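You operate a simulated robot arm through the tools that you are given. There is no shell and no other tool. Be economical: measure what you need, move in short steps, check, and stop when the job is done.

You are at the controls of a simulated two-armed robot. One attempt, no reset.

TASK
On the top of the finishing bench, fold the grey cloth in half, so that its two short edges meet.

The check looks at the end state, three seconds after you hand in, the way a careful person would. Anything else that was tipped, shoved, dropped, spilled or broken makes it a failure. Flat cloth is picked up by pressing the open fingertips on it (5 to 10 N) and closing them slowly along it; thin cloth reads only 2 to 8 mm in the jaws.

THE ROBOT
Two 7-joint arms with two-finger parallel grippers on one trunk, on a base that drives. Base frame: it is fixed to the floor where the robot stands at the start and does not move with it; the origin is under the middle of the robot, x ahead of it, y to its left, z up; the surface under the hand at the start is at about z = 862. Readings come in mm, rad, newtons and seconds.
The left shoulder is at the start at [80, 131, 947], the right one opposite. With the tool pointing down near the work surface each hand reaches from about 380 to 860 mm from the robot's upright axis, wherever it stands, measured 20 degrees to its own side. Places, roughly: top of the finishing bench [600, 400, 900]. Payload 1.57 kg a hand.
The TCP of each hand is the grasp point between the finger pads, 30 mm short of the fingertips. In the tool frame z runs along the fingers and y along their closing line. Largest opening 110 mm; finger width 24, thickness 12; the body of the gripper, 48 by 112 mm, starts 78 mm behind the TCP.
Orientation is that of the tool frame in the base frame, as a unit quaternion [x, y, z, w]. With the fingers straight down and closing along the base's y, the tool's x points along the base's -x, its y along +y and its z along -z.

THE INTERFACE
- The arms move only by the tool send_rows. It takes "left_plan", "right_plan" or both (then of equal length, played together; a hand with none holds still); each is a list of rows, each a list of 3 entries, a list of its own where there are three numbers: the closure in counts, from 0 (fully open) to 255 (shut), then the shift along the tool's x, y, z in mm, then the turn, a rotation vector about the tool's x, y, z in rad. In form: [[fingers, [tx, ty, tz], [rx, ry, rz]], ...]. A call has 1 to 20 rows; each row is the pose to reach, as a shift and turn from the pose commanded when the call began, along the tool's axes at that moment. Rows are played at 5 a second. More than 50 mm and 0.15 rad between two rows, or a gripper value outside its range, and nothing of the call is played. A pose out of reach is approached as far as the arm can. The call stops where the force on the tool passes 40 N (or 10 N more than at its start, if that is more) or the arm is blocked; 0.2 s more then pass. The fingers move at their own pace (about 108 mm/s each) and stop on an object; they squeeze with about 34 N. The grip force told is the motor's: it shows also when the fingers shut on nothing. Time passes only in rows, and 0.2 s behind the last, so rows that repeat a pose let the fingers close. It gives the time, the measured TCP pose, the force on the tool (base axes), the opening and the grip force at its end, in the units of the frame above (readings bear some noise), with the torque about the TCP (base axes, N m) and any sound that the robot's microphone picked up.
- Cameras (640 x 400 px; columns grow to the right, rows downward): "scene" is now at [-54.3, 4.8, 1413.1]; the picture's right is [0.07, -1.00, 0.00], its down [-0.65, -0.04, -0.76] and it looks along [0.76, 0.05, -0.65] (base axes); focal length 255 px, centre (320, 200). "left" rides on the left gripper at [70, -16, -141] in its tool frame; the picture's right is [0.23, 0.97, 0.00], its down [-0.86, 0.20, -0.48] and it looks along [-0.47, 0.11, 0.88] (tool axes); focal length 222 px, centre (320, 200). "right" rides on the right gripper at [70, 16, -141] in its tool frame; the picture's right is [-0.23, 0.97, 0.00], its down [-0.86, -0.20, -0.48] and it looks along [-0.47, -0.11, 0.88] (tool axes); focal length 222 px, centre (320, 200). There is no depth. A picture from a camera that has moved, and an enlarged one, comes with that camera's place and axes in the base frame and with its lens.
- grab_frame(camera): a new picture of that camera. It takes no simulated time.
- roll_base(legs): drives the robot by 1 to 6 legs, each [ahead, left, turn to the left] in mm, mm and rad, along the robot's own axes; the way and the turn of a leg run together, so that a leg with both is an arc; at most 1500 mm and 3.142 rad a leg. The arms and the cameras ride along, it lands a little off, and it stops where it bumps. It gives what a move gives.
- head_to(pan, tilt): turns the head with the scene camera to pan (to the left, within 1.902 rad either way) and tilt (down, from -0.506 to 1.204), counted from straight ahead of the robot. It gives what a move gives.
- enlarge(camera, box): a new picture of the part [left, top, right, bottom] of that camera's present view, enlarged. It takes no simulated time.
- job_done(): hands the job in; it is judged then, once.

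Work in short steps. Places have to be worked out from the pictures, the camera data and where the tool is seen: move nearer, look again, correct. Check each grasp and each placing, and mend what went wrong. You have 120 turns and 88 pictures in all, those below and enlarged ones among them. Open the grippers and draw the arms clear of the work before you hand the job in, unless the task says otherwise; then end with one line.

The tools are called after ">>>" by a JSON object that holds its "method" and its "body". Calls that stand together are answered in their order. send_rows: Moves the arms, as the interface text tells. Its arguments: {"type":"object","properties":{"left_plan":{"type":"array","items":{"type":"array"}},"right_plan":{"type":"array","items":{"type":"array"}}},"required":[]} The other tools are called the same way: roll_base (legs) drives the base; head_to (pan, tilt) turns the head that bears the scene camera; grab_frame (camera) takes a picture; enlarge (camera, box) takes an enlarged picture of a part of a camera's view; job_done () hands the job in.

At the start:

```text
time_s: 0.0
left_position: [639.5, 257.2, 1059.8]
left_tcp_rot: [0.001, 1.0, 0.0, 0.0]
left_contact_force: [-0.7, -0.4, -0.6]
left_moment: [-0.01, 0.0, 0.01]
left_width: 110.1
left_finger_force: 0.1
right_position: [387.8, -189.6, 1105.1]
right_tcp_rot: [-0.001, 1.0, 0.0, -0.001]
right_contact_force: [-1.0, 0.4, -0.3]
right_moment: [-0.03, 0.02, 0.0]
right_width: 109.9
right_finger_force: 0.1
robot x, y, heading: [-3.9, 0.5, 0.006]
head pan, tilt: [0.066, 0.703]
```

scene: 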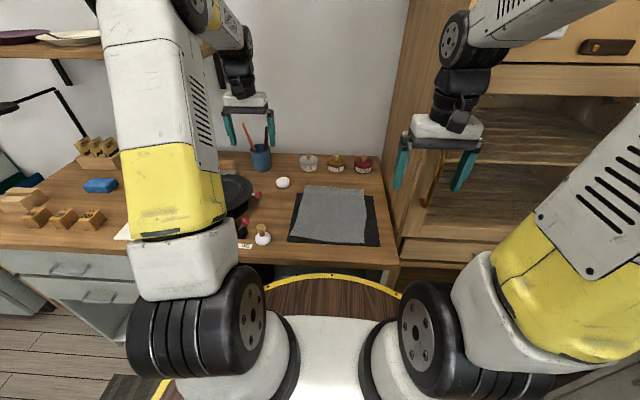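
right: 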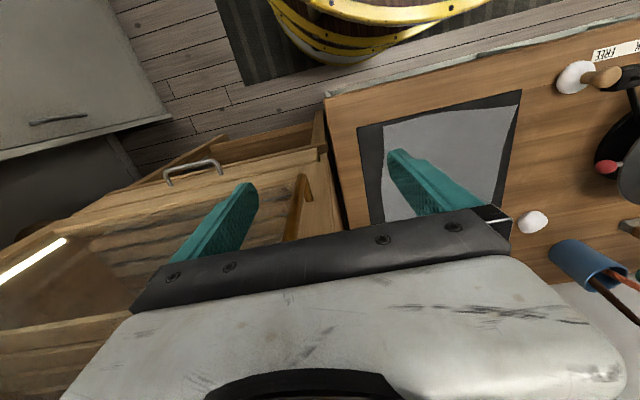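
left: 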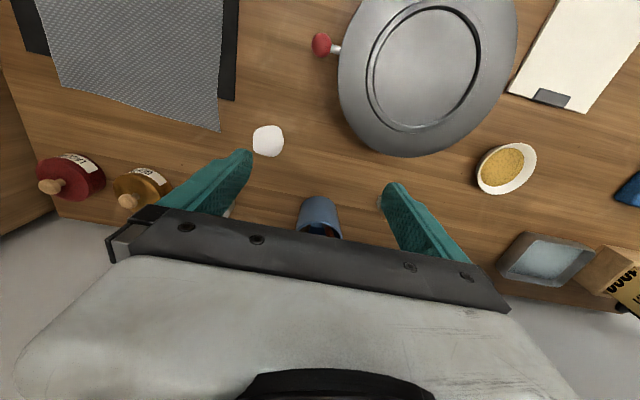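

The grey cloth lies on a dark mat at the bench's near right. I enlarge it to measure its corners.

>>> {"method": "enlarge", "body": {"camera": "scene", "box": [230, 140, 410, 270]}}

```text
3.08 times, centred on (320, 205) of scene
camera zoom: at [-54.3, 4.8, 1413.1], right [0.07, -1.0, 0.0], down [-0.65, -0.04, -0.76], along [0.76, 0.05, -0.65], focal length 783 px, centre (320, 185)
```

zoom: 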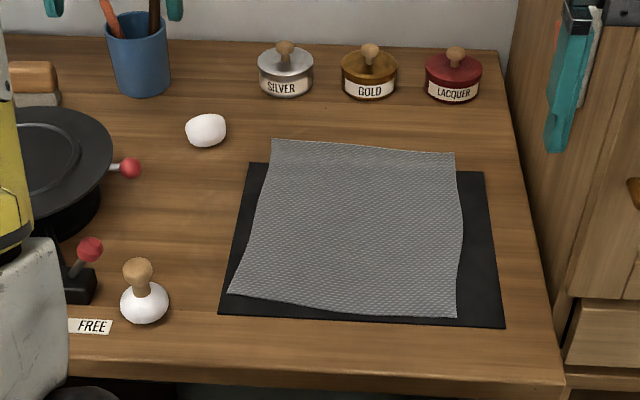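

The cloth spans about x 415–665 and y −100–115, with the short edges at the far and near sides. I'll bring both hands above the far corners and look again.

>>> {"method": "send_rows", "body": {"left_plan": [[0, [0, -40, 0], [0, 0, 0]], [60, [0, -80, 0], [0, 0, 0]], [120, [0, -120, 0], [0, 0, 0]], [180, [0, -150, 0], [0, 0, 0]], [180, [0, -165, 0], [0, 0, 0]], [180, [0, -165, 0], [0, 0, 0]], [180, [0, -165, 0], [0, 0, 0]], [180, [0, -165, 0], [0, 0, 0]]], "right_plan": [[0, [0, 35, 0], [0, 0, 0]], [60, [0, 70, 0], [0, 0, 0]], [120, [0, 105, 0], [0, 0, 0]], [180, [-45, 105, 0], [0, 0, 0]], [180, [-90, 105, 0], [0, 0, 0]], [180, [-135, 105, 20], [0, 0, 0]], [180, [-180, 105, 30], [0, 0, 0]], [180, [-225, 105, 45], [0, 0, 0]]]}}

>>> {"method": "grab_frame", "body": {"camera": "left"}}

>>> {"method": "grab_frame", "body": {"camera": "right"}}

>>> {"method": "grab_frame", "body": {"camera": "scene"}}

```text
time_s: 1.8
left_position: [638.0, 90.3, 1059.4]
left_tcp_rot: [-0.001, 1.0, -0.001, 0.0]
left_contact_force: [0.2, 0.6, 0.4]
left_moment: [-0.01, -0.05, -0.02]
left_width: 32.2
left_finger_force: 0.0
right_position: [615.4, -85.5, 1060.2]
right_tcp_rot: [0.0, 1.0, 0.001, 0.0]
right_contact_force: [-0.2, 0.2, -0.3]
right_moment: [0.02, -0.05, 0.02]
right_width: 32.2
right_finger_force: 0.1
robot x, y, heading: [2.3, 1.9, 0.004]
head pan, tilt: [0.066, 0.703]
```

```text
83 pictures are left
camera left: at [568.8, 74.8, 1202.0], right [-0.23, 0.97, 0.0], down [0.85, 0.2, 0.48], along [0.47, 0.11, -0.88], focal length 222 px, centre (320, 200)
```

left: 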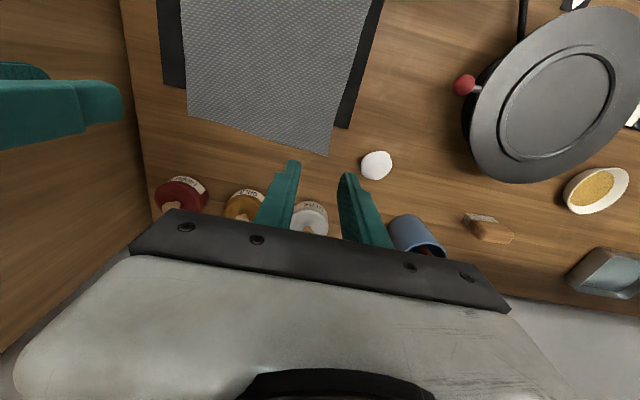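

```text
82 pictures are left
camera right: at [544.9, -68.8, 1201.4], right [0.23, 0.97, 0.0], down [0.86, -0.2, 0.48], along [0.47, -0.11, -0.88], focal length 222 px, centre (320, 200)
```

right: 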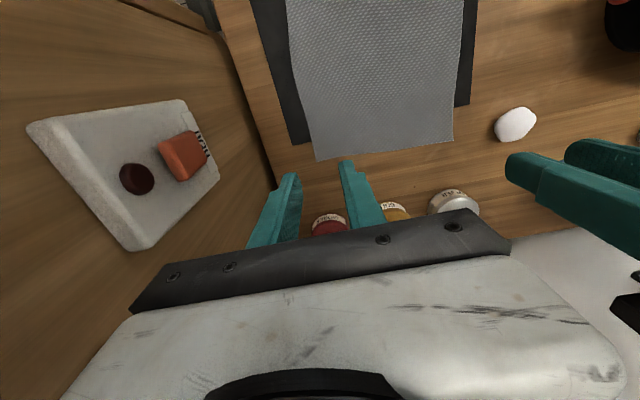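

```text
81 pictures are left
camera scene: at [-54.8, 4.7, 1413.1], right [0.07, -1.0, 0.0], down [-0.65, -0.04, -0.76], along [0.76, 0.05, -0.65], focal length 255 px, centre (320, 200)
```

scene: 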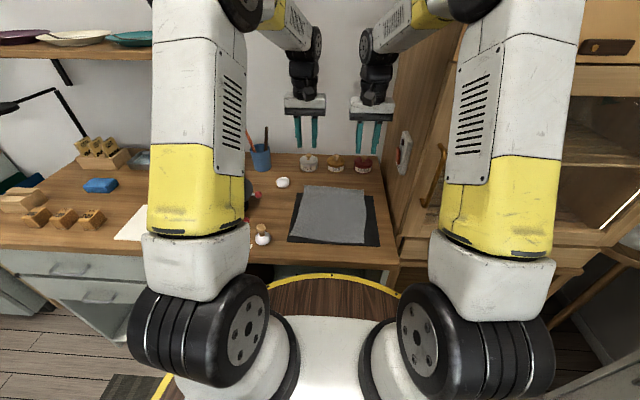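

Corners come out at A≈(671,108), B≈(656,−100), D≈(428,123) and C≈(413,−87), so it is about 243×209 mm and turned slightly. I lower both hands to just above the far corners.

>>> {"method": "send_rows", "body": {"left_plan": [[180, [-21, -9, 30], [0, 0, 0]], [180, [-21, -9, 70], [0, 0, 0]], [180, [-21, -9, 110], [0, 0, 0]], [180, [-21, -9, 140], [0, 0, 0]], [180, [-21, -9, 148], [0, 0, 0]], [180, [-21, -9, 148], [0, 0, 0]]], "right_plan": [[180, [-33, 13, 30], [0, 0, 0]], [180, [-33, 13, 70], [0, 0, 0]], [180, [-33, 13, 110], [0, 0, 0]], [180, [-33, 13, 140], [0, 0, 0]], [180, [-33, 13, 148], [0, 0, 0]], [180, [-33, 13, 148], [0, 0, 0]]]}}

>>> {"method": "grab_frame", "body": {"camera": "left"}}

>>> {"method": "grab_frame", "body": {"camera": "right"}}

>>> {"method": "enlarge", "body": {"camera": "scene", "box": [230, 140, 410, 270]}}

```text
time_s: 3.2
left_position: [660.9, 83.6, 910.0]
left_tcp_rot: [0.0, 1.0, 0.0, 0.0]
left_contact_force: [-0.6, -0.2, -0.4]
left_moment: [0.0, -0.04, 0.0]
left_width: 32.2
left_finger_force: 0.0
right_position: [647.8, -70.9, 912.3]
right_tcp_rot: [0.0, 1.0, 0.001, -0.001]
right_contact_force: [-0.6, 0.1, 0.1]
right_moment: [0.0, 0.01, -0.02]
right_width: 32.1
right_finger_force: 0.1
robot x, y, heading: [-2.1, 1.3, -0.002]
head pan, tilt: [0.066, 0.703]
```

```text
80 pictures are left
camera left: at [590.6, 66.6, 1052.9], right [-0.23, 0.97, 0.0], down [0.86, 0.2, 0.48], along [0.47, 0.11, -0.88], focal length 222 px, centre (320, 200)
```

left: 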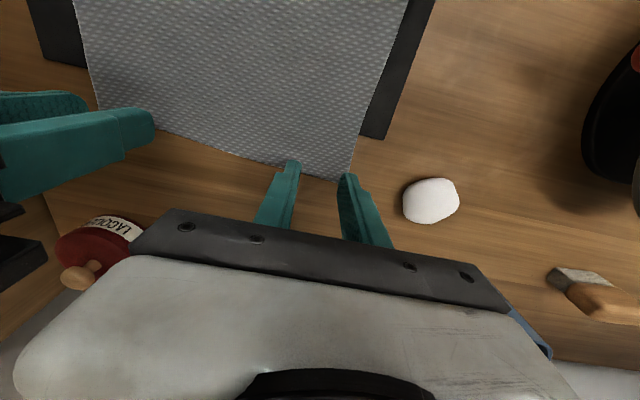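

```text
79 pictures are left
camera right: at [577.9, -56.5, 1053.6], right [0.23, 0.97, 0.0], down [0.86, -0.2, 0.48], along [0.47, -0.11, -0.88], focal length 222 px, centre (320, 200)
```

right: 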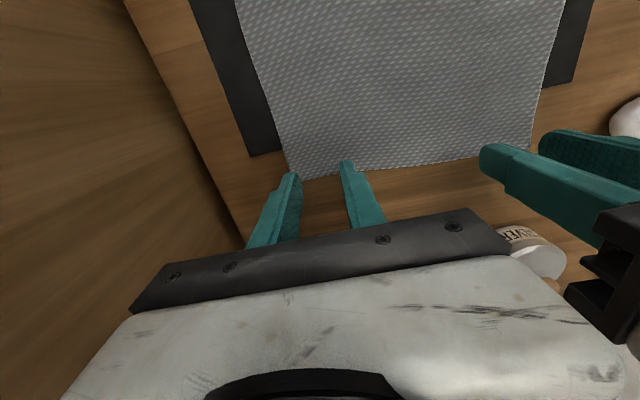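

```text
3.08 times, centred on (320, 205) of scene
camera zoom: at [-54.2, 4.8, 1413.1], right [0.07, -1.0, 0.0], down [-0.65, -0.04, -0.76], along [0.76, 0.05, -0.65], focal length 783 px, centre (320, 185)
```

zoom: 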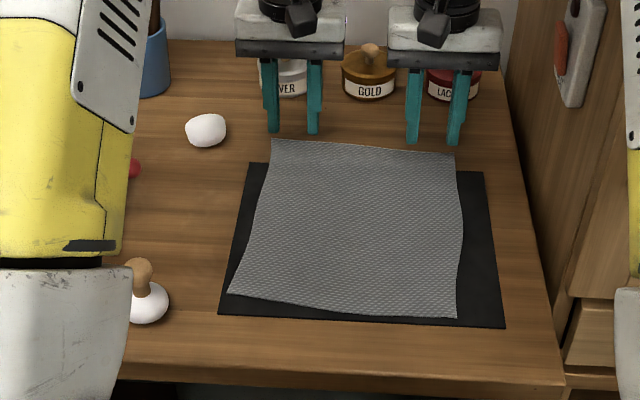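

The fingertips sit slightly past the far edge. I pull back about 8 mm toward the robot and come down near contact.

>>> {"method": "send_rows", "body": {"left_plan": [[180, [8, 0, 0], [0, 0, 0]], [180, [8, 0, 6], [0, 0, 0]], [180, [8, 0, 10], [0, 0, 0]], [180, [8, 0, 13], [0, 0, 0]], [180, [8, 0, 13], [0, 0, 0]]], "right_plan": [[180, [8, 0, 0], [0, 0, 0]], [180, [8, 0, 6], [0, 0, 0]], [180, [8, 0, 10], [0, 0, 0]], [180, [8, 0, 15], [0, 0, 0]], [180, [8, 0, 15], [0, 0, 0]]]}}

>>> {"method": "enlarge", "body": {"camera": "left", "box": [220, 100, 420, 225]}}

>>> {"method": "enlarge", "body": {"camera": "right", "box": [220, 100, 420, 225]}}

```text
time_s: 4.4
left_position: [652.0, 83.5, 898.6]
left_tcp_rot: [0.0, 1.0, 0.0, 0.0]
left_contact_force: [0.3, 1.0, -0.5]
left_moment: [0.01, 0.0, -0.01]
left_width: 32.4
left_finger_force: 0.0
right_position: [638.3, -71.9, 897.8]
right_tcp_rot: [0.0, 1.0, 0.001, -0.001]
right_contact_force: [-0.5, -0.4, -0.3]
right_moment: [-0.03, -0.02, 0.01]
right_width: 32.2
right_finger_force: 0.1
robot x, y, heading: [-1.6, -0.4, -0.002]
head pan, tilt: [0.066, 0.703]
```

```text
3.20 times, centred on (320, 162) of left
camera zoom: at [582.1, 66.7, 1040.8], right [-0.23, 0.97, 0.0], down [0.86, 0.2, 0.48], along [0.47, 0.11, -0.88], focal length 711 px, centre (320, 320)
```

zoom: 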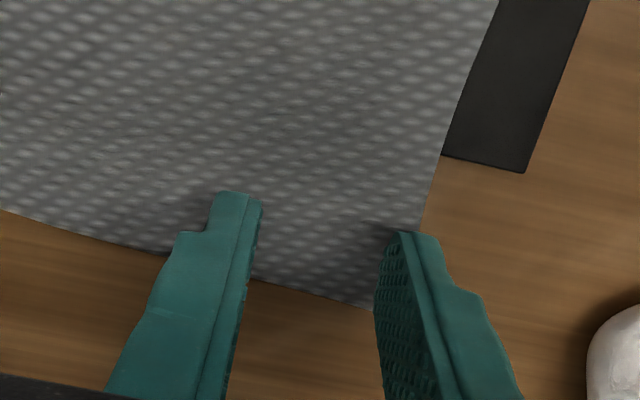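

```text
3.20 times, centred on (320, 162) of right
camera zoom: at [569.0, -55.7, 1039.8], right [0.23, 0.97, 0.0], down [0.86, -0.2, 0.48], along [0.47, -0.11, -0.88], focal length 711 px, centre (320, 320)
```

zoom: 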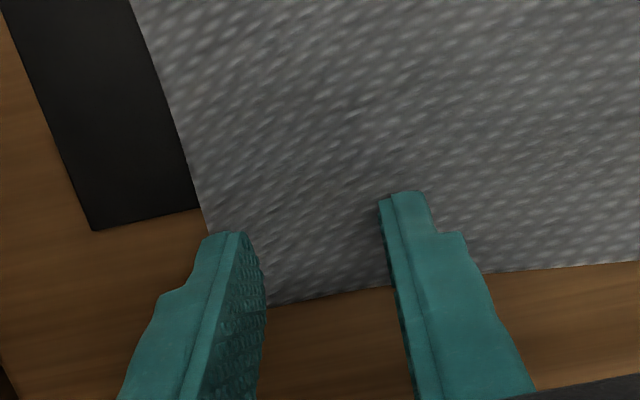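

Outer fingers are right at the cloth's side edges, so I shift 5 mm inward each and press down gradually.

>>> {"method": "send_rows", "body": {"left_plan": [[180, [2, -5, 0], [0, 0, 0]], [180, [2, -5, 2], [0, 0, 0]], [180, [2, -5, 4], [0, 0, 0]], [180, [2, -5, 5], [0, 0, 0]], [180, [2, -5, 5], [0, 0, 0]]], "right_plan": [[180, [0, 5, 0], [0, 0, 0]], [180, [0, 5, 2], [0, 0, 0]], [180, [0, 5, 4], [0, 0, 0]], [180, [0, 5, 5], [0, 0, 0]], [180, [0, 5, 5], [0, 0, 0]]]}}

```text
time_s: 5.6
left_position: [649.2, 78.0, 894.3]
left_tcp_rot: [0.001, 1.0, 0.0, 0.0]
left_contact_force: [-0.4, 0.1, 0.1]
left_moment: [0.0, -0.01, -0.01]
left_width: 32.2
left_finger_force: 0.2
right_position: [639.0, -65.7, 892.7]
right_tcp_rot: [0.0, 1.0, 0.0, 0.001]
right_contact_force: [-0.5, 0.1, 0.3]
right_moment: [0.03, 0.0, 0.02]
right_width: 32.3
right_finger_force: 0.1
robot x, y, heading: [0.4, -0.1, -0.0]
head pan, tilt: [0.066, 0.703]
```

No contact yet; lowering 3 mm more.

>>> {"method": "send_rows", "body": {"left_plan": [[180, [0, 0, 1], [0, 0, 0]], [180, [0, 0, 2], [0, 0, 0]], [180, [0, 0, 3], [0, 0, 0]], [180, [0, 0, 3], [0, 0, 0]]], "right_plan": [[180, [0, 0, 1], [0, 0, 0]], [180, [0, 0, 2], [0, 0, 0]], [180, [0, 0, 2], [0, 0, 0]], [180, [0, 0, 2], [0, 0, 0]]]}}

```text
time_s: 6.6
left_position: [649.4, 76.8, 891.5]
left_tcp_rot: [0.0, 1.0, 0.0, -0.001]
left_contact_force: [-1.1, -0.1, 2.5]
left_moment: [0.01, 0.0, 0.0]
left_width: 32.3
left_finger_force: 0.2
right_position: [639.7, -64.9, 892.1]
right_tcp_rot: [0.0, 1.0, 0.0, 0.002]
right_contact_force: [-1.5, -2.6, 28.3]
right_moment: [0.04, 0.42, 0.06]
right_width: 32.2
right_finger_force: 0.1
robot x, y, heading: [2.1, -0.7, -0.003]
head pan, tilt: [0.066, 0.703]
```

Right is pressing at 28 N, left at 2.5 N. Adjusting both to within 5–10 N.

>>> {"method": "send_rows", "body": {"left_plan": [[180, [0, 0, 0.3], [0, 0, 0]], [180, [0, 0, 0.3], [0, 0, 0]]], "right_plan": [[180, [0, 0, -0.9], [0, 0, 0]], [180, [0, 0, -0.9], [0, 0, 0]]]}}

```text
time_s: 7.2
left_position: [650.2, 76.5, 891.3]
left_tcp_rot: [0.0, 1.0, -0.001, 0.001]
left_contact_force: [-1.9, 0.7, 7.9]
left_moment: [0.09, 0.0, 0.0]
left_width: 32.4
left_finger_force: 0.0
right_position: [639.1, -65.5, 892.6]
right_tcp_rot: [0.001, 1.0, 0.0, 0.001]
right_contact_force: [1.3, -0.6, 25.2]
right_moment: [0.06, 0.25, 0.03]
right_width: 32.2
right_finger_force: 0.1
robot x, y, heading: [0.1, 3.2, -0.0]
head pan, tilt: [0.066, 0.703]
```

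Left is good at 8 N. Right still needs to come up a bit.

>>> {"method": "send_rows", "body": {"right_plan": [[180, [0, 0, -1], [0, 0, 0]], [180, [0, 0, -1], [0, 0, 0]]]}}

```text
time_s: 7.8
left_position: [649.9, 77.5, 891.9]
left_tcp_rot: [0.001, 1.0, 0.0, 0.001]
left_contact_force: [-2.6, 1.1, 15.0]
left_moment: [0.14, 0.11, 0.01]
left_width: 32.3
left_finger_force: 0.2
right_position: [638.7, -66.8, 892.7]
right_tcp_rot: [0.0, 1.0, 0.0, -0.001]
right_contact_force: [3.0, 0.4, 7.4]
right_moment: [0.09, -0.05, 0.0]
right_width: 32.3
right_finger_force: 0.0
robot x, y, heading: [1.7, 0.6, 0.005]
head pan, tilt: [0.066, 0.703]
```

Right 7 N, left 15 N. I ease the left up a little and close both slowly.

>>> {"method": "send_rows", "body": {"left_plan": [[182, [0, 0, -0.4], [0, 0, 0]], [188, [0, 0, -0.4], [0, 0, 0]], [194, [0, 0, -0.4], [0, 0, 0]], [200, [0, 0, -0.4], [0, 0, 0]], [206, [0, 0, -0.4], [0, 0, 0]], [212, [0, 0, -0.4], [0, 0, 0]], [218, [0, 0, -0.4], [0, 0, 0]], [224, [0, 0, -0.4], [0, 0, 0]], [230, [0, 0, -0.4], [0, 0, 0]], [236, [0, 0, -0.4], [0, 0, 0]], [242, [0, 0, -0.4], [0, 0, 0]], [248, [0, 0, -0.4], [0, 0, 0]], [255, [0, 0, -0.4], [0, 0, 0]], [255, [0, 0, -0.4], [0, 0, 0]], [255, [0, 0, -0.4], [0, 0, 0]]], "right_plan": [[182, [0, 0, 0], [0, 0, 0]], [188, [0, 0, 0], [0, 0, 0]], [194, [0, 0, 0], [0, 0, 0]], [200, [0, 0, 0], [0, 0, 0]], [206, [0, 0, 0], [0, 0, 0]], [212, [0, 0, 0], [0, 0, 0]], [218, [0, 0, 0], [0, 0, 0]], [224, [0, 0, 0], [0, 0, 0]], [230, [0, 0, 0], [0, 0, 0]], [236, [0, 0, 0], [0, 0, 0]], [242, [0, 0, 0], [0, 0, 0]], [248, [0, 0, 0], [0, 0, 0]], [255, [0, 0, 0], [0, 0, 0]], [255, [0, 0, 0], [0, 0, 0]], [255, [0, 0, 0], [0, 0, 0]]]}}

>>> {"method": "enlarge", "body": {"camera": "left", "box": [220, 100, 420, 225]}}

>>> {"method": "enlarge", "body": {"camera": "right", "box": [220, 100, 420, 225]}}

```text
time_s: 11.0
left_position: [649.5, 77.8, 892.0]
left_tcp_rot: [0.0, 1.0, 0.0, 0.0]
left_contact_force: [-0.1, 1.8, 13.1]
left_moment: [0.07, -0.05, 0.01]
left_width: 1.8
left_finger_force: 23.9
right_position: [638.9, -65.9, 892.8]
right_tcp_rot: [0.0, 1.0, 0.0, 0.0]
right_contact_force: [0.7, 0.1, -0.2]
right_moment: [0.02, -0.02, 0.0]
right_width: 0.2
right_finger_force: 21.7
robot x, y, heading: [-3.7, 0.4, 0.0]
head pan, tilt: [0.066, 0.703]
```

```text
3.20 times, centred on (320, 162) of left
camera zoom: at [579.7, 61.7, 1033.7], right [-0.23, 0.97, 0.0], down [0.85, 0.2, 0.48], along [0.47, 0.11, -0.88], focal length 711 px, centre (320, 320)
```

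zoom: 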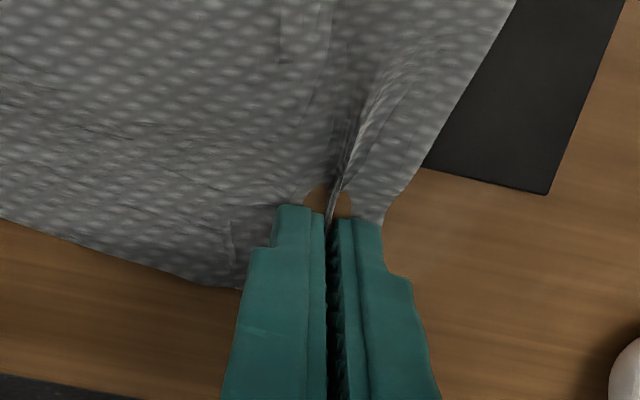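

```text
3.20 times, centred on (320, 162) of right
camera zoom: at [569.0, -50.2, 1034.6], right [0.23, 0.97, 0.0], down [0.86, -0.2, 0.48], along [0.47, -0.11, -0.88], focal length 711 px, centre (320, 320)
```

zoom: 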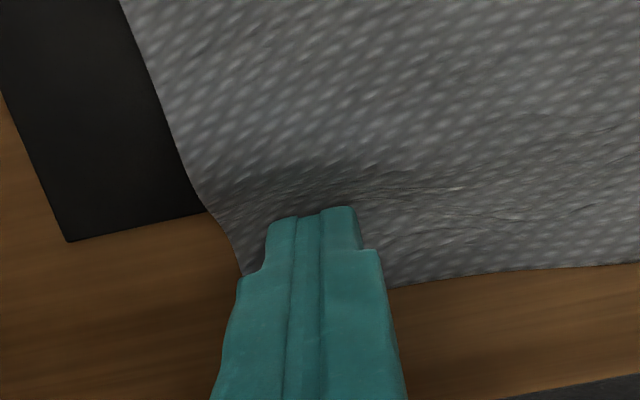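

Left holds the cloth (1.8 mm, visible pleat); the right closed on nothing. I lift the right 5 mm, reopen it and press again a bit harder, with the left held shut.

>>> {"method": "send_rows", "body": {"right_plan": [[255, [0, 0, -5], [0, 0, 0]], [210, [0, 0, -6], [0, 0, 0]], [165, [0, 0, -6], [0, 0, 0]], [165, [0, 0, -6], [0, 0, 0]], [165, [0, 0, -3], [0, 0, 0]], [165, [0, 0, -1], [0, 0, 0]], [165, [0, 0, 0], [0, 0, 0]], [165, [0, 0, 0.5], [0, 0, 0]], [165, [0, 0, 0.5], [0, 0, 0]]]}}

>>> {"method": "enlarge", "body": {"camera": "right", "box": [220, 100, 420, 225]}}

```text
time_s: 13.0
left_position: [649.7, 78.5, 890.7]
left_tcp_rot: [0.0, 1.0, 0.001, 0.0]
left_contact_force: [0.1, 0.8, 11.5]
left_moment: [0.05, -0.05, 0.0]
left_width: 2.2
left_finger_force: 23.5
right_position: [640.0, -65.9, 893.0]
right_tcp_rot: [0.0, 1.0, 0.0, 0.001]
right_contact_force: [0.5, -0.6, 3.3]
right_moment: [-0.08, 0.05, 0.03]
right_width: 38.9
right_finger_force: 0.1
robot x, y, heading: [-1.6, -2.4, -0.002]
head pan, tilt: [0.066, 0.703]
```

```text
3.20 times, centred on (320, 162) of right
camera zoom: at [569.4, -49.7, 1033.4], right [0.23, 0.97, 0.0], down [0.85, -0.2, 0.48], along [0.47, -0.11, -0.88], focal length 711 px, centre (320, 320)
```

zoom: 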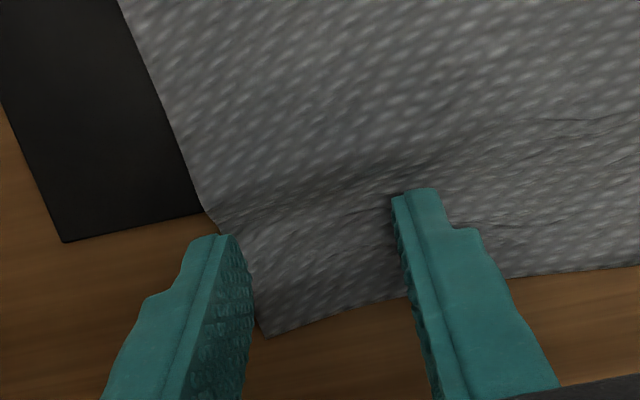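

The outer finger is off the cloth's side now. I move 9 mm inward and press again.

>>> {"method": "send_rows", "body": {"right_plan": [[165, [0, 0, -4], [0, 0, 0]], [170, [0, 9, -4], [0, 0, 0]], [170, [0, 9, -4], [0, 0, 0]], [170, [0, 9, -1], [0, 0, 0]], [170, [0, 9, 0], [0, 0, 0]], [170, [0, 9, 0.3], [0, 0, 0]], [170, [0, 9, 0.3], [0, 0, 0]], [170, [0, 9, 0.3], [0, 0, 0]]]}}

>>> {"method": "enlarge", "body": {"camera": "right", "box": [220, 100, 420, 225]}}

```text
time_s: 14.8
left_position: [650.9, 78.8, 892.2]
left_tcp_rot: [-0.001, 1.0, 0.0, 0.0]
left_contact_force: [1.3, 1.5, 9.8]
left_moment: [0.05, -0.04, -0.01]
left_width: 2.0
left_finger_force: 23.6
right_position: [639.9, -58.0, 890.6]
right_tcp_rot: [0.0, 1.0, -0.001, 0.001]
right_contact_force: [-1.1, -0.3, 10.0]
right_moment: [-0.26, 0.14, -0.03]
right_width: 36.7
right_finger_force: 0.1
robot x, y, heading: [-1.3, 0.0, 0.003]
head pan, tilt: [0.066, 0.703]
```

```text
3.20 times, centred on (320, 162) of right
camera zoom: at [569.4, -40.9, 1033.1], right [0.23, 0.97, 0.0], down [0.85, -0.2, 0.48], along [0.47, -0.11, -0.88], focal length 711 px, centre (320, 320)
```

zoom: 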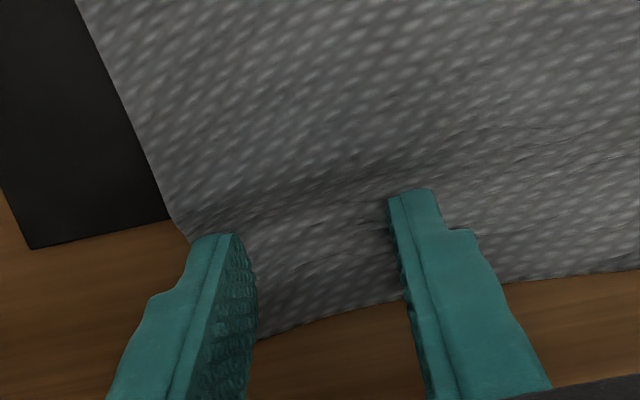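

The torque shows mostly the outer finger pressing; I tip the hand by 6 mrad to balance and press slightly more.

>>> {"method": "send_rows", "body": {"right_plan": [[170, [0, 0, 0.1], [0.006, 0, 0]], [170, [0, 0, 0.1], [0.006, 0, 0]], [170, [0, 0, 0.1], [0.006, 0, 0]]]}}

```text
time_s: 15.6
left_position: [650.1, 77.7, 892.4]
left_tcp_rot: [0.0, 1.0, 0.0, -0.001]
left_contact_force: [1.0, 0.9, 9.0]
left_moment: [0.04, -0.04, 0.0]
left_width: 1.9
left_finger_force: 24.2
right_position: [639.9, -56.3, 891.4]
right_tcp_rot: [0.0, 1.0, -0.002, 0.001]
right_contact_force: [3.3, 0.6, 13.9]
right_moment: [-0.3, 0.06, 0.06]
right_width: 36.5
right_finger_force: 0.0
robot x, y, heading: [2.2, -1.1, 0.0]
head pan, tilt: [0.066, 0.703]
```

Still unbalanced; tip another 15 mrad.

>>> {"method": "send_rows", "body": {"right_plan": [[170, [0, 0, 0], [0.008, 0, 0]], [170, [0, 0, 0], [0.015, 0, 0]], [170, [0, 0, 0], [0.015, 0, 0]]]}}

```text
time_s: 16.4
left_position: [650.2, 79.1, 892.3]
left_tcp_rot: [0.0, 1.0, 0.0, 0.0]
left_contact_force: [0.3, 1.2, 7.8]
left_moment: [0.0, -0.05, -0.01]
left_width: 1.9
left_finger_force: 23.5
right_position: [639.4, -57.1, 891.0]
right_tcp_rot: [0.0, 1.0, -0.01, 0.001]
right_contact_force: [3.8, 0.3, 14.4]
right_moment: [0.39, -0.13, -0.04]
right_width: 36.6
right_finger_force: 0.0
robot x, y, heading: [0.5, -2.1, 0.002]
head pan, tilt: [0.066, 0.703]
```

Overshot to the inner finger; go back half and close slowly.

>>> {"method": "send_rows", "body": {"right_plan": [[170, [0, 0, 0], [-0.007, 0, 0]], [170, [0, 0, 0], [-0.007, 0, 0]], [176, [0, 0, 0], [-0.007, 0, 0]], [182, [0, 0, 0], [-0.007, 0, 0]], [188, [0, 0, 0.1], [-0.007, 0, 0]], [194, [0, 0, 0.1], [-0.007, 0, 0]], [200, [0, 0, 0.1], [-0.007, 0, 0]], [206, [0, 0, 0.1], [-0.007, 0, 0]], [212, [0, 0, 0.1], [-0.007, 0, 0]], [218, [0, 0, 0.1], [-0.007, 0, 0]], [224, [0, 0, 0.1], [-0.007, 0, 0]], [230, [0, 0, 0.1], [-0.007, 0, 0]], [236, [0, 0, 0.1], [-0.007, 0, 0]], [242, [0, 0, 0.1], [-0.007, 0, 0]], [248, [0, 0, 0.1], [-0.007, 0, 0]], [255, [0, 0, 0.1], [-0.007, 0, 0]], [255, [0, 0, 0.1], [-0.007, 0, 0]], [255, [0, 0, 0.1], [-0.007, 0, 0]]]}}

>>> {"method": "enlarge", "body": {"camera": "right", "box": [220, 100, 420, 225]}}

```text
time_s: 20.2
left_position: [650.2, 76.8, 891.3]
left_tcp_rot: [0.0, 1.0, 0.001, -0.001]
left_contact_force: [-0.9, -4.8, 7.7]
left_moment: [-0.11, 0.03, 0.06]
left_width: 2.0
left_finger_force: 24.1
right_position: [639.8, -55.5, 892.2]
right_tcp_rot: [0.0, 1.0, -0.006, 0.0]
right_contact_force: [0.2, 7.9, 5.1]
right_moment: [0.28, 0.0, 0.0]
right_width: 1.3
right_finger_force: 23.6
robot x, y, heading: [-0.8, 0.0, -0.0]
head pan, tilt: [0.066, 0.703]
```

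```text
3.20 times, centred on (320, 162) of right
camera zoom: at [568.9, -38.6, 1032.7], right [0.23, 0.97, -0.01], down [0.86, -0.19, 0.48], along [0.47, -0.12, -0.88], focal length 711 px, centre (320, 320)
```

zoom: 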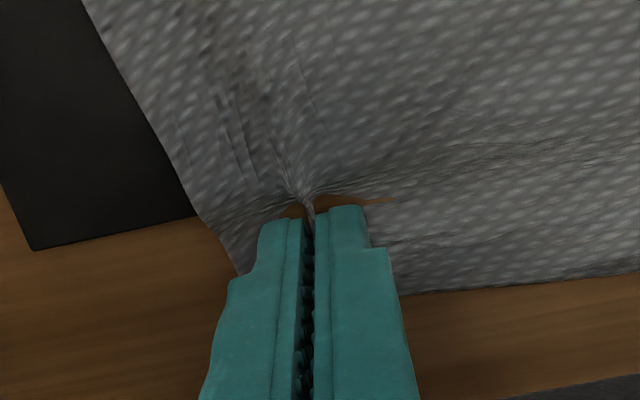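

Both hands now hold cloth, with pleats visible. I lift 30 mm to verify, letting the hands come 4 mm closer.

>>> {"method": "send_rows", "body": {"left_plan": [[255, [0, 0, -6], [0, 0, 0]], [255, [0, 0, -14], [0, 0, 0]], [255, [2, 0, -22], [0, 0, 0]], [255, [4, 0, -30], [0, 0, 0]], [255, [4, 0, -30], [0, 0, 0]]], "right_plan": [[255, [0, 0, -6], [0, 0, 0]], [255, [0, 0, -14], [0, 0, 0]], [255, [2, 0, -22], [0, 0, 0]], [255, [4, 0, -30], [0, 0, 0]], [255, [4, 0, -30], [0, 0, 0]]]}}

>>> {"method": "enlarge", "body": {"camera": "scene", "box": [230, 140, 410, 270]}}

>>> {"method": "grab_frame", "body": {"camera": "left"}}

>>> {"method": "grab_frame", "body": {"camera": "right"}}

```text
time_s: 21.4
left_position: [645.5, 76.2, 920.2]
left_tcp_rot: [0.0, 1.0, 0.0, 0.0]
left_contact_force: [-0.5, -6.3, 0.4]
left_moment: [-0.18, 0.05, 0.05]
left_width: 2.0
left_finger_force: 23.8
right_position: [634.5, -56.2, 921.4]
right_tcp_rot: [0.0, 1.0, -0.007, 0.0]
right_contact_force: [0.1, 6.8, 0.4]
right_moment: [0.17, 0.02, 0.01]
right_width: 1.7
right_finger_force: 23.4
robot x, y, heading: [-0.1, 0.7, 0.0]
head pan, tilt: [0.066, 0.703]
```

```text
3.08 times, centred on (320, 205) of scene
camera zoom: at [-54.2, 4.8, 1413.1], right [0.07, -1.0, 0.0], down [-0.65, -0.04, -0.76], along [0.76, 0.05, -0.65], focal length 783 px, centre (320, 185)
```

zoom: 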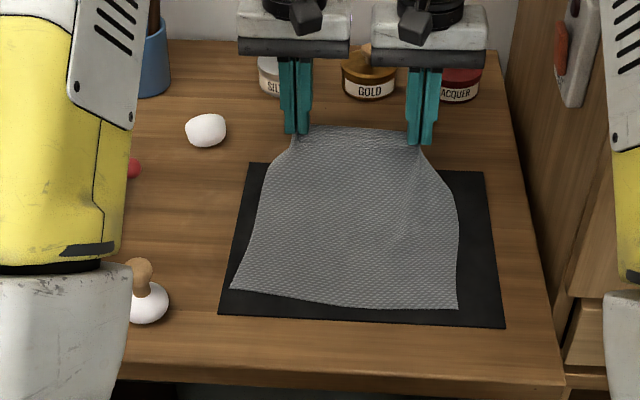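

```text
69 pictures are left
camera left: at [575.6, 61.2, 1063.9], right [-0.23, 0.97, 0.0], down [0.86, 0.2, 0.48], along [0.47, 0.11, -0.88], focal length 222 px, centre (320, 200)
```

left: 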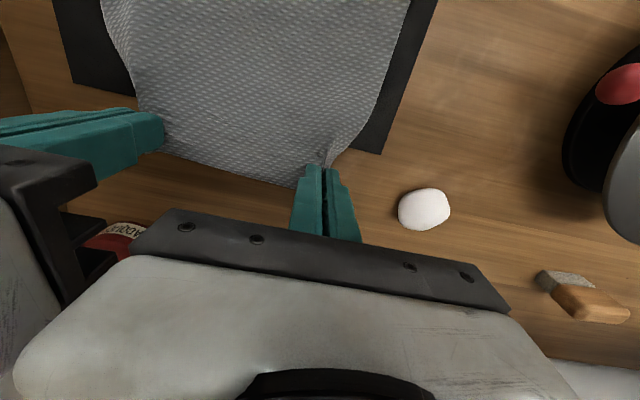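

```text
68 pictures are left
camera right: at [565.2, -39.0, 1062.6], right [0.23, 0.97, -0.01], down [0.86, -0.19, 0.48], along [0.47, -0.12, -0.88], focal length 222 px, centre (320, 200)
```

right: 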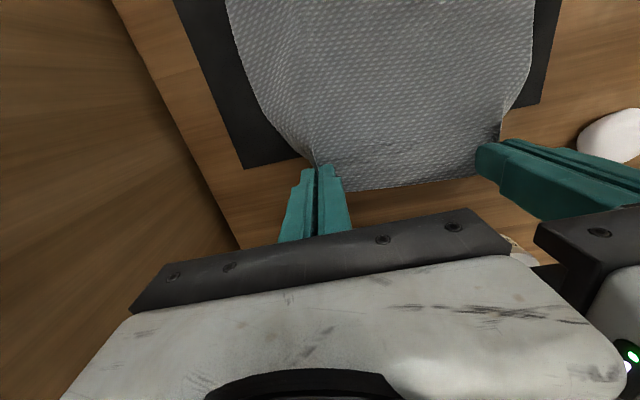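

Both grasps hold with the far edge lifted. I carry the edge up and back along an arc to the halfway point, tilting the fingers forward so the edge turns over.

>>> {"method": "send_rows", "body": {"left_plan": [[255, [20.8, 1, -17.6], [0, -0.13, 0]], [255, [35.9, 2, -34], [0, -0.26, 0]], [255, [54.1, 3, -47], [0, -0.39, 0]], [255, [74.7, 4, -56.3], [0, -0.52, 0]], [255, [97, 5, -61.1], [0, -0.65, 0]], [255, [120.1, 6, -61.4], [0, -0.785, 0]], [255, [120.1, 6, -61.4], [0, -0.785, 0]]], "right_plan": [[255, [20.8, 1, -17.6], [0, -0.13, 0]], [255, [35.9, 2, -34], [0, -0.26, 0]], [255, [54.1, 3, -47], [0, -0.39, 0]], [255, [74.7, 4, -56.3], [0, -0.52, 0]], [255, [97, 5, -61.1], [0, -0.65, 0]], [255, [120.1, 6, -61.4], [0, -0.785, 0]], [255, [120.1, 6, -61.4], [0, -0.785, 0]]]}}

>>> {"method": "grab_frame", "body": {"camera": "scene"}}

>>> {"method": "enlarge", "body": {"camera": "scene", "box": [230, 140, 410, 270]}}

>>> {"method": "grab_frame", "body": {"camera": "left"}}

```text
time_s: 22.9
left_position: [532.6, 75.6, 1015.3]
left_tcp_rot: [-0.033, 0.913, -0.063, 0.402]
left_contact_force: [-0.1, 0.3, -0.7]
left_moment: [0.02, -0.05, -0.02]
left_width: 1.9
left_finger_force: 23.8
right_position: [521.3, -48.9, 1013.1]
right_tcp_rot: [0.047, 0.916, 0.069, 0.393]
right_contact_force: [-0.1, 0.2, 1.1]
right_moment: [-0.04, 0.0, 0.05]
right_width: 1.7
right_finger_force: 23.6
robot x, y, heading: [1.7, 0.1, -0.001]
head pan, tilt: [0.066, 0.703]
stopped in row 7 (right hand): the arm was blocked; the commanded pose is now the measured one
```

```text
67 pictures are left
camera scene: at [-54.4, 4.6, 1413.1], right [0.07, -1.0, 0.0], down [-0.65, -0.04, -0.76], along [0.76, 0.05, -0.65], focal length 255 px, centre (320, 200)
```

scene: 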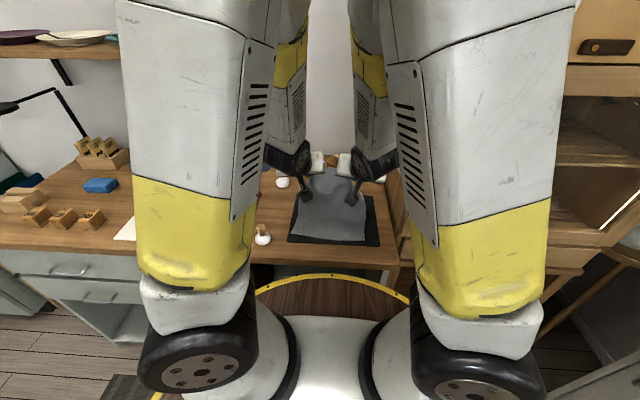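

```text
3.08 times, centred on (320, 205) of scene
camera zoom: at [-54.4, 4.6, 1413.1], right [0.07, -1.0, 0.0], down [-0.65, -0.04, -0.76], along [0.76, 0.05, -0.65], focal length 783 px, centre (320, 185)
```

zoom: 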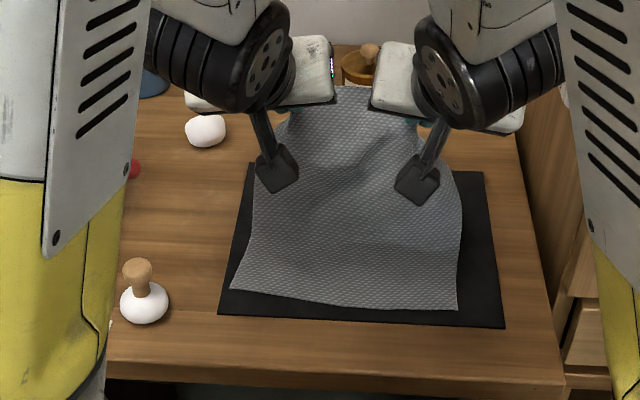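

```text
65 pictures are left
camera left: at [380.2, 64.9, 1061.5], right [-0.16, 0.94, -0.3], down [0.22, 0.33, 0.92], along [0.96, 0.08, -0.26], focal length 222 px, centre (320, 200)
```

left: 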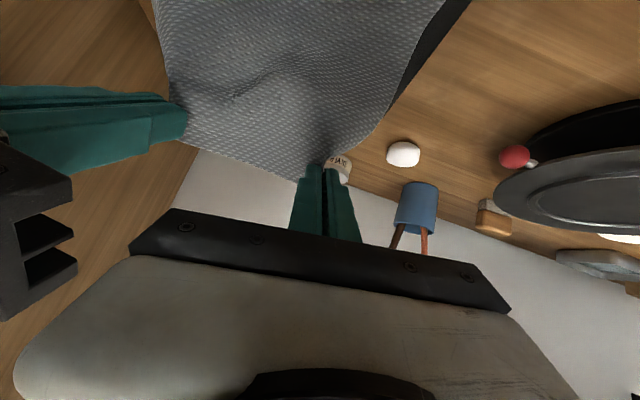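

The arms hit a limit with this tilt close to the body, but the cloth is held and the near edge hasn't moved. I drive the base back 90 mm, which carries the edge on in the folding direction.

>>> {"method": "roll_base", "body": {"legs": [[-90, 0, 0]]}}

>>> {"method": "grab_frame", "body": {"camera": "scene"}}

```text
time_s: 24.0
left_position: [442.7, 74.1, 1013.5]
left_tcp_rot: [-0.031, 0.913, -0.063, 0.402]
left_contact_force: [0.1, 0.8, -0.8]
left_moment: [0.02, -0.02, 0.03]
left_width: 1.9
left_finger_force: 23.6
right_position: [431.1, -50.1, 1011.5]
right_tcp_rot: [0.049, 0.916, 0.068, 0.393]
right_contact_force: [0.1, -1.3, -0.1]
right_moment: [-0.02, 0.02, -0.01]
right_width: 2.0
right_finger_force: 23.6
robot x, y, heading: [-90.5, -2.8, -0.001]
head pan, tilt: [0.066, 0.703]
```

```text
64 pictures are left
camera scene: at [-144.2, 5.1, 1413.1], right [0.06, -1.0, 0.0], down [-0.65, -0.04, -0.76], along [0.76, 0.05, -0.65], focal length 255 px, centre (320, 200)
```

scene: 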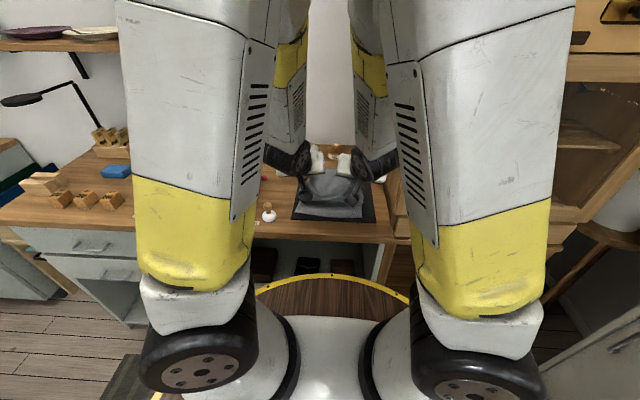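

The edge is now above the near half. I extend the arms forward 80 mm and straighten the hand orientation so I can drive back further with arm room.

>>> {"method": "send_rows", "body": {"left_plan": [[255, [-14, 0, 14.5], [-0.02, 0, 0.03]], [255, [-28, 0, 29], [-0.05, 0, 0.055]], [255, [-42, 0, 43.5], [-0.07, 0, 0.08]], [255, [-54.4, 0, 58.4], [-0.09, 0, 0.108]], [255, [-54.4, 0, 58.4], [-0.09, 0, 0.108]]], "right_plan": [[255, [-14, 0, 14.5], [0.02, 0, -0.035]], [255, [-28, 0, 29], [0.045, 0, -0.07]], [255, [-42, 0, 43.5], [0.065, 0, -0.105]], [255, [-54.4, 0, 58.4], [0.085, 0, -0.144]], [255, [-54.4, 0, 58.4], [0.085, 0, -0.144]]]}}

```text
time_s: 25.2
left_position: [524.9, 88.6, 1030.1]
left_tcp_rot: [-0.022, 0.91, -0.014, 0.414]
left_contact_force: [-1.8, -23.6, 0.0]
left_moment: [-0.56, 0.01, -0.44]
left_width: 2.0
left_finger_force: 23.7
right_position: [512.4, -53.2, 1025.4]
right_tcp_rot: [0.008, 0.915, 0.018, 0.403]
right_contact_force: [1.2, 21.2, 0.3]
right_moment: [0.45, -0.05, 0.57]
right_width: 1.7
right_finger_force: 23.7
robot x, y, heading: [-89.1, 0.0, -0.002]
head pan, tilt: [0.066, 0.703]
```

Lateral tension rose to 22 N, so I bring the hands closer together and lower 30 mm.

>>> {"method": "send_rows", "body": {"left_plan": [[255, [0, -3, 0], [0, 0, 0]], [255, [7, -6, 7], [0, 0, 0]], [255, [22, -7, 20], [0, 0, 0]], [255, [22, -7, 20], [0, 0, 0]]], "right_plan": [[255, [0, 1.5, 0], [0, 0, 0]], [255, [7, 3, 7], [0, 0, 0]], [255, [22, 3, 20], [0, 0, 0]], [255, [22, 3, 20], [0, 0, 0]]]}}

>>> {"method": "grab_frame", "body": {"camera": "left"}}

>>> {"method": "grab_frame", "body": {"camera": "scene"}}

```text
time_s: 26.4
left_position: [528.7, 86.0, 1014.3]
left_tcp_rot: [-0.033, 0.905, -0.018, 0.423]
left_contact_force: [-0.5, -7.0, -0.2]
left_moment: [-0.13, -0.01, -0.15]
left_width: 2.1
left_finger_force: 23.4
right_position: [515.2, -49.4, 1009.0]
right_tcp_rot: [0.017, 0.911, 0.028, 0.412]
right_contact_force: [0.7, 7.5, 0.0]
right_moment: [0.1, -0.07, 0.18]
right_width: 1.8
right_finger_force: 23.7
robot x, y, heading: [-90.6, -0.9, -0.003]
head pan, tilt: [0.066, 0.703]
stopped in row 4 (left hand): the arm was blocked; the commanded pose is now the measured one
```

```text
63 pictures are left
camera left: at [376.0, 66.5, 1053.8], right [-0.19, 0.95, -0.23], down [0.17, 0.27, 0.95], along [0.97, 0.14, -0.21], focal length 222 px, centre (320, 200)
```

left: 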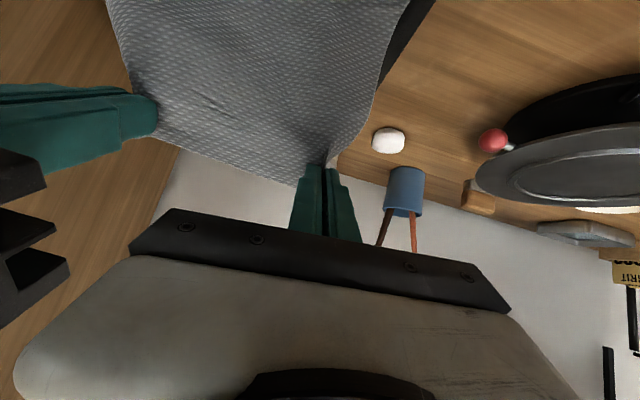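

```text
62 pictures are left
camera scene: at [-144.2, 5.1, 1413.1], right [0.06, -1.0, 0.0], down [-0.65, -0.04, -0.76], along [0.76, 0.05, -0.65], focal length 255 px, centre (320, 200)
```

scene: 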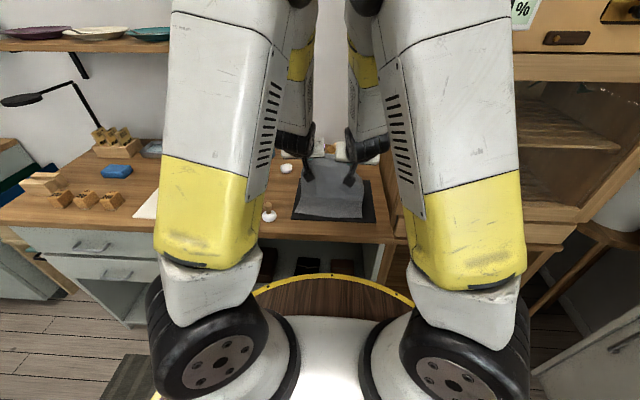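

Tilt and low height conflict close to the body, and a longer reach should help. I roll back another 90 mm (carrying the edge over again).

>>> {"method": "roll_base", "body": {"legs": [[-90, 0, 0]]}}

>>> {"method": "enlarge", "body": {"camera": "scene", "box": [230, 120, 410, 250]}}

```text
time_s: 27.5
left_position: [437.7, 88.5, 1014.6]
left_tcp_rot: [-0.033, 0.906, -0.019, 0.422]
left_contact_force: [-1.3, -12.2, 0.2]
left_moment: [-0.26, 0.06, -0.27]
left_width: 1.9
left_finger_force: 23.4
right_position: [424.3, -50.2, 1009.5]
right_tcp_rot: [0.018, 0.911, 0.028, 0.411]
right_contact_force: [0.9, 13.4, -0.2]
right_moment: [0.17, -0.01, 0.33]
right_width: 1.7
right_finger_force: 23.5
robot x, y, heading: [-180.8, 2.6, -0.002]
head pan, tilt: [0.066, 0.703]
```

```text
3.08 times, centred on (320, 185) of scene
camera zoom: at [-235.5, 5.3, 1413.1], right [0.06, -1.0, 0.0], down [-0.65, -0.04, -0.76], along [0.76, 0.05, -0.65], focal length 783 px, centre (320, 246)
```

zoom: 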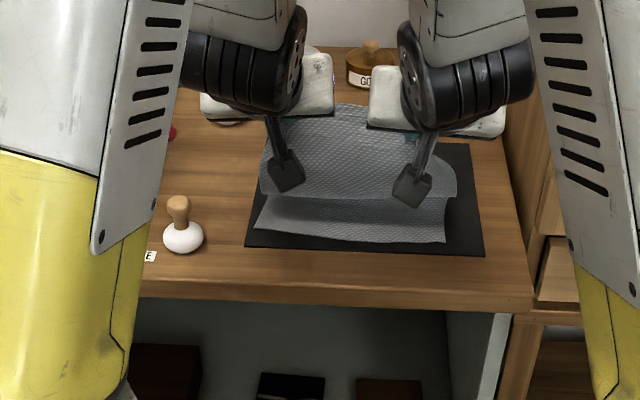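

The fold is forming well, and the near edge is still at x≈421. I extend forward and down, with the hands slightly closer.

>>> {"method": "send_rows", "body": {"left_plan": [[255, [-1.7, -1, 21], [0, 0, 0]], [255, [-3.4, -2, 43], [0, 0, 0]], [255, [-5, -2, 64], [0, 0, 0]], [255, [-6.8, -2, 85.8], [0, 0, 0]], [255, [-6.8, -2, 85.8], [0, 0, 0]]], "right_plan": [[255, [-1.7, 1, 21], [0, 0, 0]], [255, [-3.4, 2, 43], [0, 0, 0]], [255, [-5, 2, 64], [0, 0, 0]], [255, [-6.8, 2, 85.8], [0, 0, 0]], [255, [-6.8, 2, 85.8], [0, 0, 0]]]}}

```text
time_s: 28.7
left_position: [507.7, 86.7, 962.3]
left_tcp_rot: [-0.033, 0.906, -0.018, 0.422]
left_contact_force: [-0.6, -0.7, -0.1]
left_moment: [0.01, -0.02, 0.01]
left_width: 1.8
left_finger_force: 23.3
right_position: [493.5, -45.3, 957.5]
right_tcp_rot: [0.019, 0.911, 0.027, 0.411]
right_contact_force: [0.0, 0.4, 0.9]
right_moment: [-0.02, -0.01, -0.01]
right_width: 1.6
right_finger_force: 23.3
robot x, y, heading: [-184.4, 3.6, -0.003]
head pan, tilt: [0.066, 0.703]
```

That reached cleanly and tension is gone. Roll back 75 mm more.

>>> {"method": "roll_base", "body": {"legs": [[-75, 0, 0]]}}

```text
time_s: 29.7
left_position: [434.2, 87.6, 964.5]
left_tcp_rot: [-0.032, 0.906, -0.019, 0.422]
left_contact_force: [-0.7, 0.7, -0.1]
left_moment: [0.02, -0.02, -0.02]
left_width: 1.8
left_finger_force: 23.9
right_position: [418.6, -44.0, 957.1]
right_tcp_rot: [0.018, 0.911, 0.028, 0.411]
right_contact_force: [0.0, 0.2, -0.7]
right_moment: [0.02, -0.01, 0.03]
right_width: 1.5
right_finger_force: 23.2
robot x, y, heading: [-256.7, -1.4, 0.003]
head pan, tilt: [0.066, 0.703]
```

Now I tilt the fingers further toward horizontal and lower, keeping the held edge above the near half.

>>> {"method": "send_rows", "body": {"left_plan": [[255, [7, 0, 6], [0, -0.11, 0]], [255, [14, 0, 12], [0, -0.22, 0]], [255, [22, 0, 18], [0, -0.33, 0]], [255, [29, 0, 24.5], [0, -0.43, 0]], [255, [29, 0, 24.5], [0, -0.43, 0]]], "right_plan": [[255, [7, 0, 6], [0, -0.11, 0]], [255, [14, 0, 12], [0, -0.22, 0]], [255, [22, 0, 18], [0, -0.33, 0]], [255, [29, 0, 24.5], [0, -0.43, 0]], [255, [29, 0, 24.5], [0, -0.43, 0]]]}}

>>> {"method": "enlarge", "body": {"camera": "scene", "box": [230, 110, 410, 240]}}

```text
time_s: 30.2
left_position: [439.7, 98.4, 966.2]
left_tcp_rot: [-0.047, 0.865, -0.021, 0.499]
left_contact_force: [-0.3, -22.0, 1.8]
left_moment: [-0.57, 0.0, -0.5]
left_width: 2.2
left_finger_force: 23.9
right_position: [427.8, -62.2, 964.4]
right_tcp_rot: [0.041, 0.87, 0.033, 0.49]
right_contact_force: [0.5, 22.7, -0.8]
right_moment: [0.28, 0.0, 0.65]
right_width: 1.6
right_finger_force: 23.5
robot x, y, heading: [-255.0, -0.8, 0.002]
head pan, tilt: [0.066, 0.703]
stopped in row 2 (left hand): the force on the tool passed its limit at 52 N (the readings are from after the stop); the commanded pose is now the measured one
```

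```text
3.08 times, centred on (320, 175) of scene
camera zoom: at [-310.2, 5.5, 1413.1], right [0.06, -1.0, 0.0], down [-0.65, -0.04, -0.76], along [0.76, 0.05, -0.65], focal length 783 px, centre (320, 277)
```

zoom: 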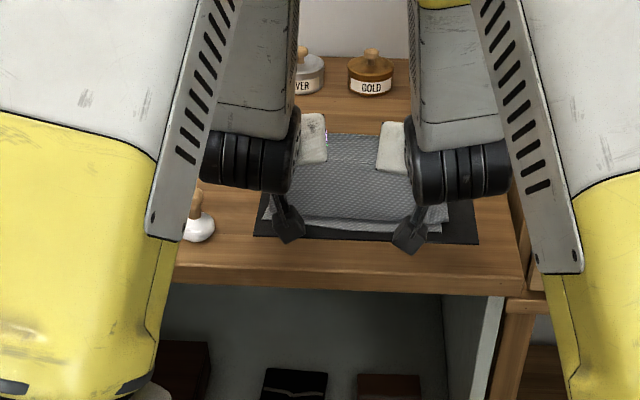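

The tilt hit a limit and pulled the hands apart (52 N). I undo some tilt and bring the hands back together.

>>> {"method": "send_rows", "body": {"left_plan": [[255, [0, -3, 0], [0, 0.03, 0]], [255, [0, -7, 0], [0, 0.07, 0]], [255, [0, -10, 0], [0, 0.12, 0]], [255, [0, -10, 0], [0, 0.12, 0]]], "right_plan": [[255, [0, 3, 0], [0, 0.03, 0]], [255, [0, 6, 0], [0, 0.07, 0]], [255, [0, 10, 0], [0, 0.12, 0]], [255, [0, 10, 0], [0, 0.12, 0]]]}}

>>> {"method": "grab_frame", "body": {"camera": "left"}}

>>> {"method": "grab_frame", "body": {"camera": "right"}}

```text
time_s: 31.2
left_position: [439.8, 92.9, 965.6]
left_tcp_rot: [-0.048, 0.894, -0.02, 0.445]
left_contact_force: [-0.4, -2.1, 0.3]
left_moment: [-0.07, 0.01, -0.06]
left_width: 1.5
left_finger_force: 23.3
right_position: [428.8, -57.6, 963.2]
right_tcp_rot: [0.043, 0.899, 0.03, 0.436]
right_contact_force: [0.1, 1.8, 0.5]
right_moment: [0.05, 0.01, 0.07]
right_width: 1.7
right_finger_force: 23.5
robot x, y, heading: [-255.7, 0.3, -0.004]
head pan, tilt: [0.066, 0.703]
```

```text
59 pictures are left
camera left: at [285.2, 68.9, 997.8], right [-0.2, 0.94, -0.26], down [0.12, 0.28, 0.95], along [0.97, 0.16, -0.17], focal length 222 px, centre (320, 200)
```

left: 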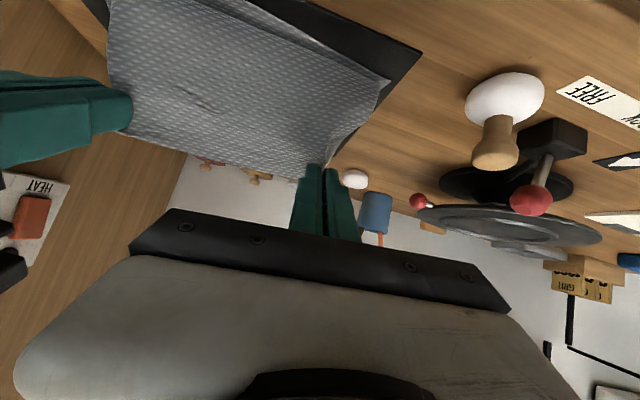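

```text
58 pictures are left
camera right: at [274.5, -36.8, 997.6], right [0.19, 0.94, 0.27], down [0.14, -0.3, 0.94], along [0.97, -0.14, -0.19], focal length 222 px, centre (320, 200)
```

right: 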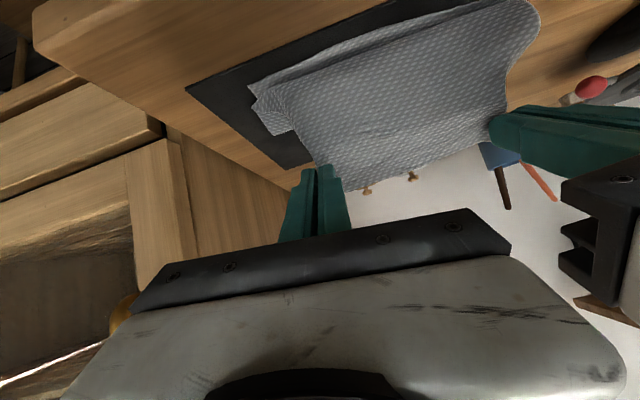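

Tension is gone, both grips hold and the fold is well aligned. I extend forward and down once more, to then roll back onto the near edge.

>>> {"method": "send_rows", "body": {"left_plan": [[255, [1.5, 0, 17], [0, 0, 0]], [255, [3, 0, 34], [0, 0, 0]], [255, [4.5, 0, 50], [0, 0, 0]], [255, [5.7, 0, 67], [0, 0, 0]], [255, [5.7, 0, 67], [0, 0, 0]]], "right_plan": [[255, [1.5, 0, 17], [0, 0, 0]], [255, [3, 0, 34], [0, 0, 0]], [255, [4.5, 0, 50], [0, 0, 0]], [255, [5.7, 0, 67], [0, 0, 0]], [255, [5.7, 0, 67], [0, 0, 0]]]}}

```text
time_s: 32.5
left_position: [489.3, 91.6, 922.3]
left_tcp_rot: [-0.047, 0.894, -0.022, 0.444]
left_contact_force: [-0.5, 0.5, -0.2]
left_moment: [-0.03, 0.0, -0.01]
left_width: 1.4
left_finger_force: 23.0
right_position: [477.1, -55.9, 916.4]
right_tcp_rot: [0.042, 0.899, 0.031, 0.436]
right_contact_force: [-0.4, 0.0, -1.2]
right_moment: [0.0, 0.02, 0.04]
right_width: 1.7
right_finger_force: 23.5
robot x, y, heading: [-255.2, -1.0, -0.007]
head pan, tilt: [0.066, 0.703]
```

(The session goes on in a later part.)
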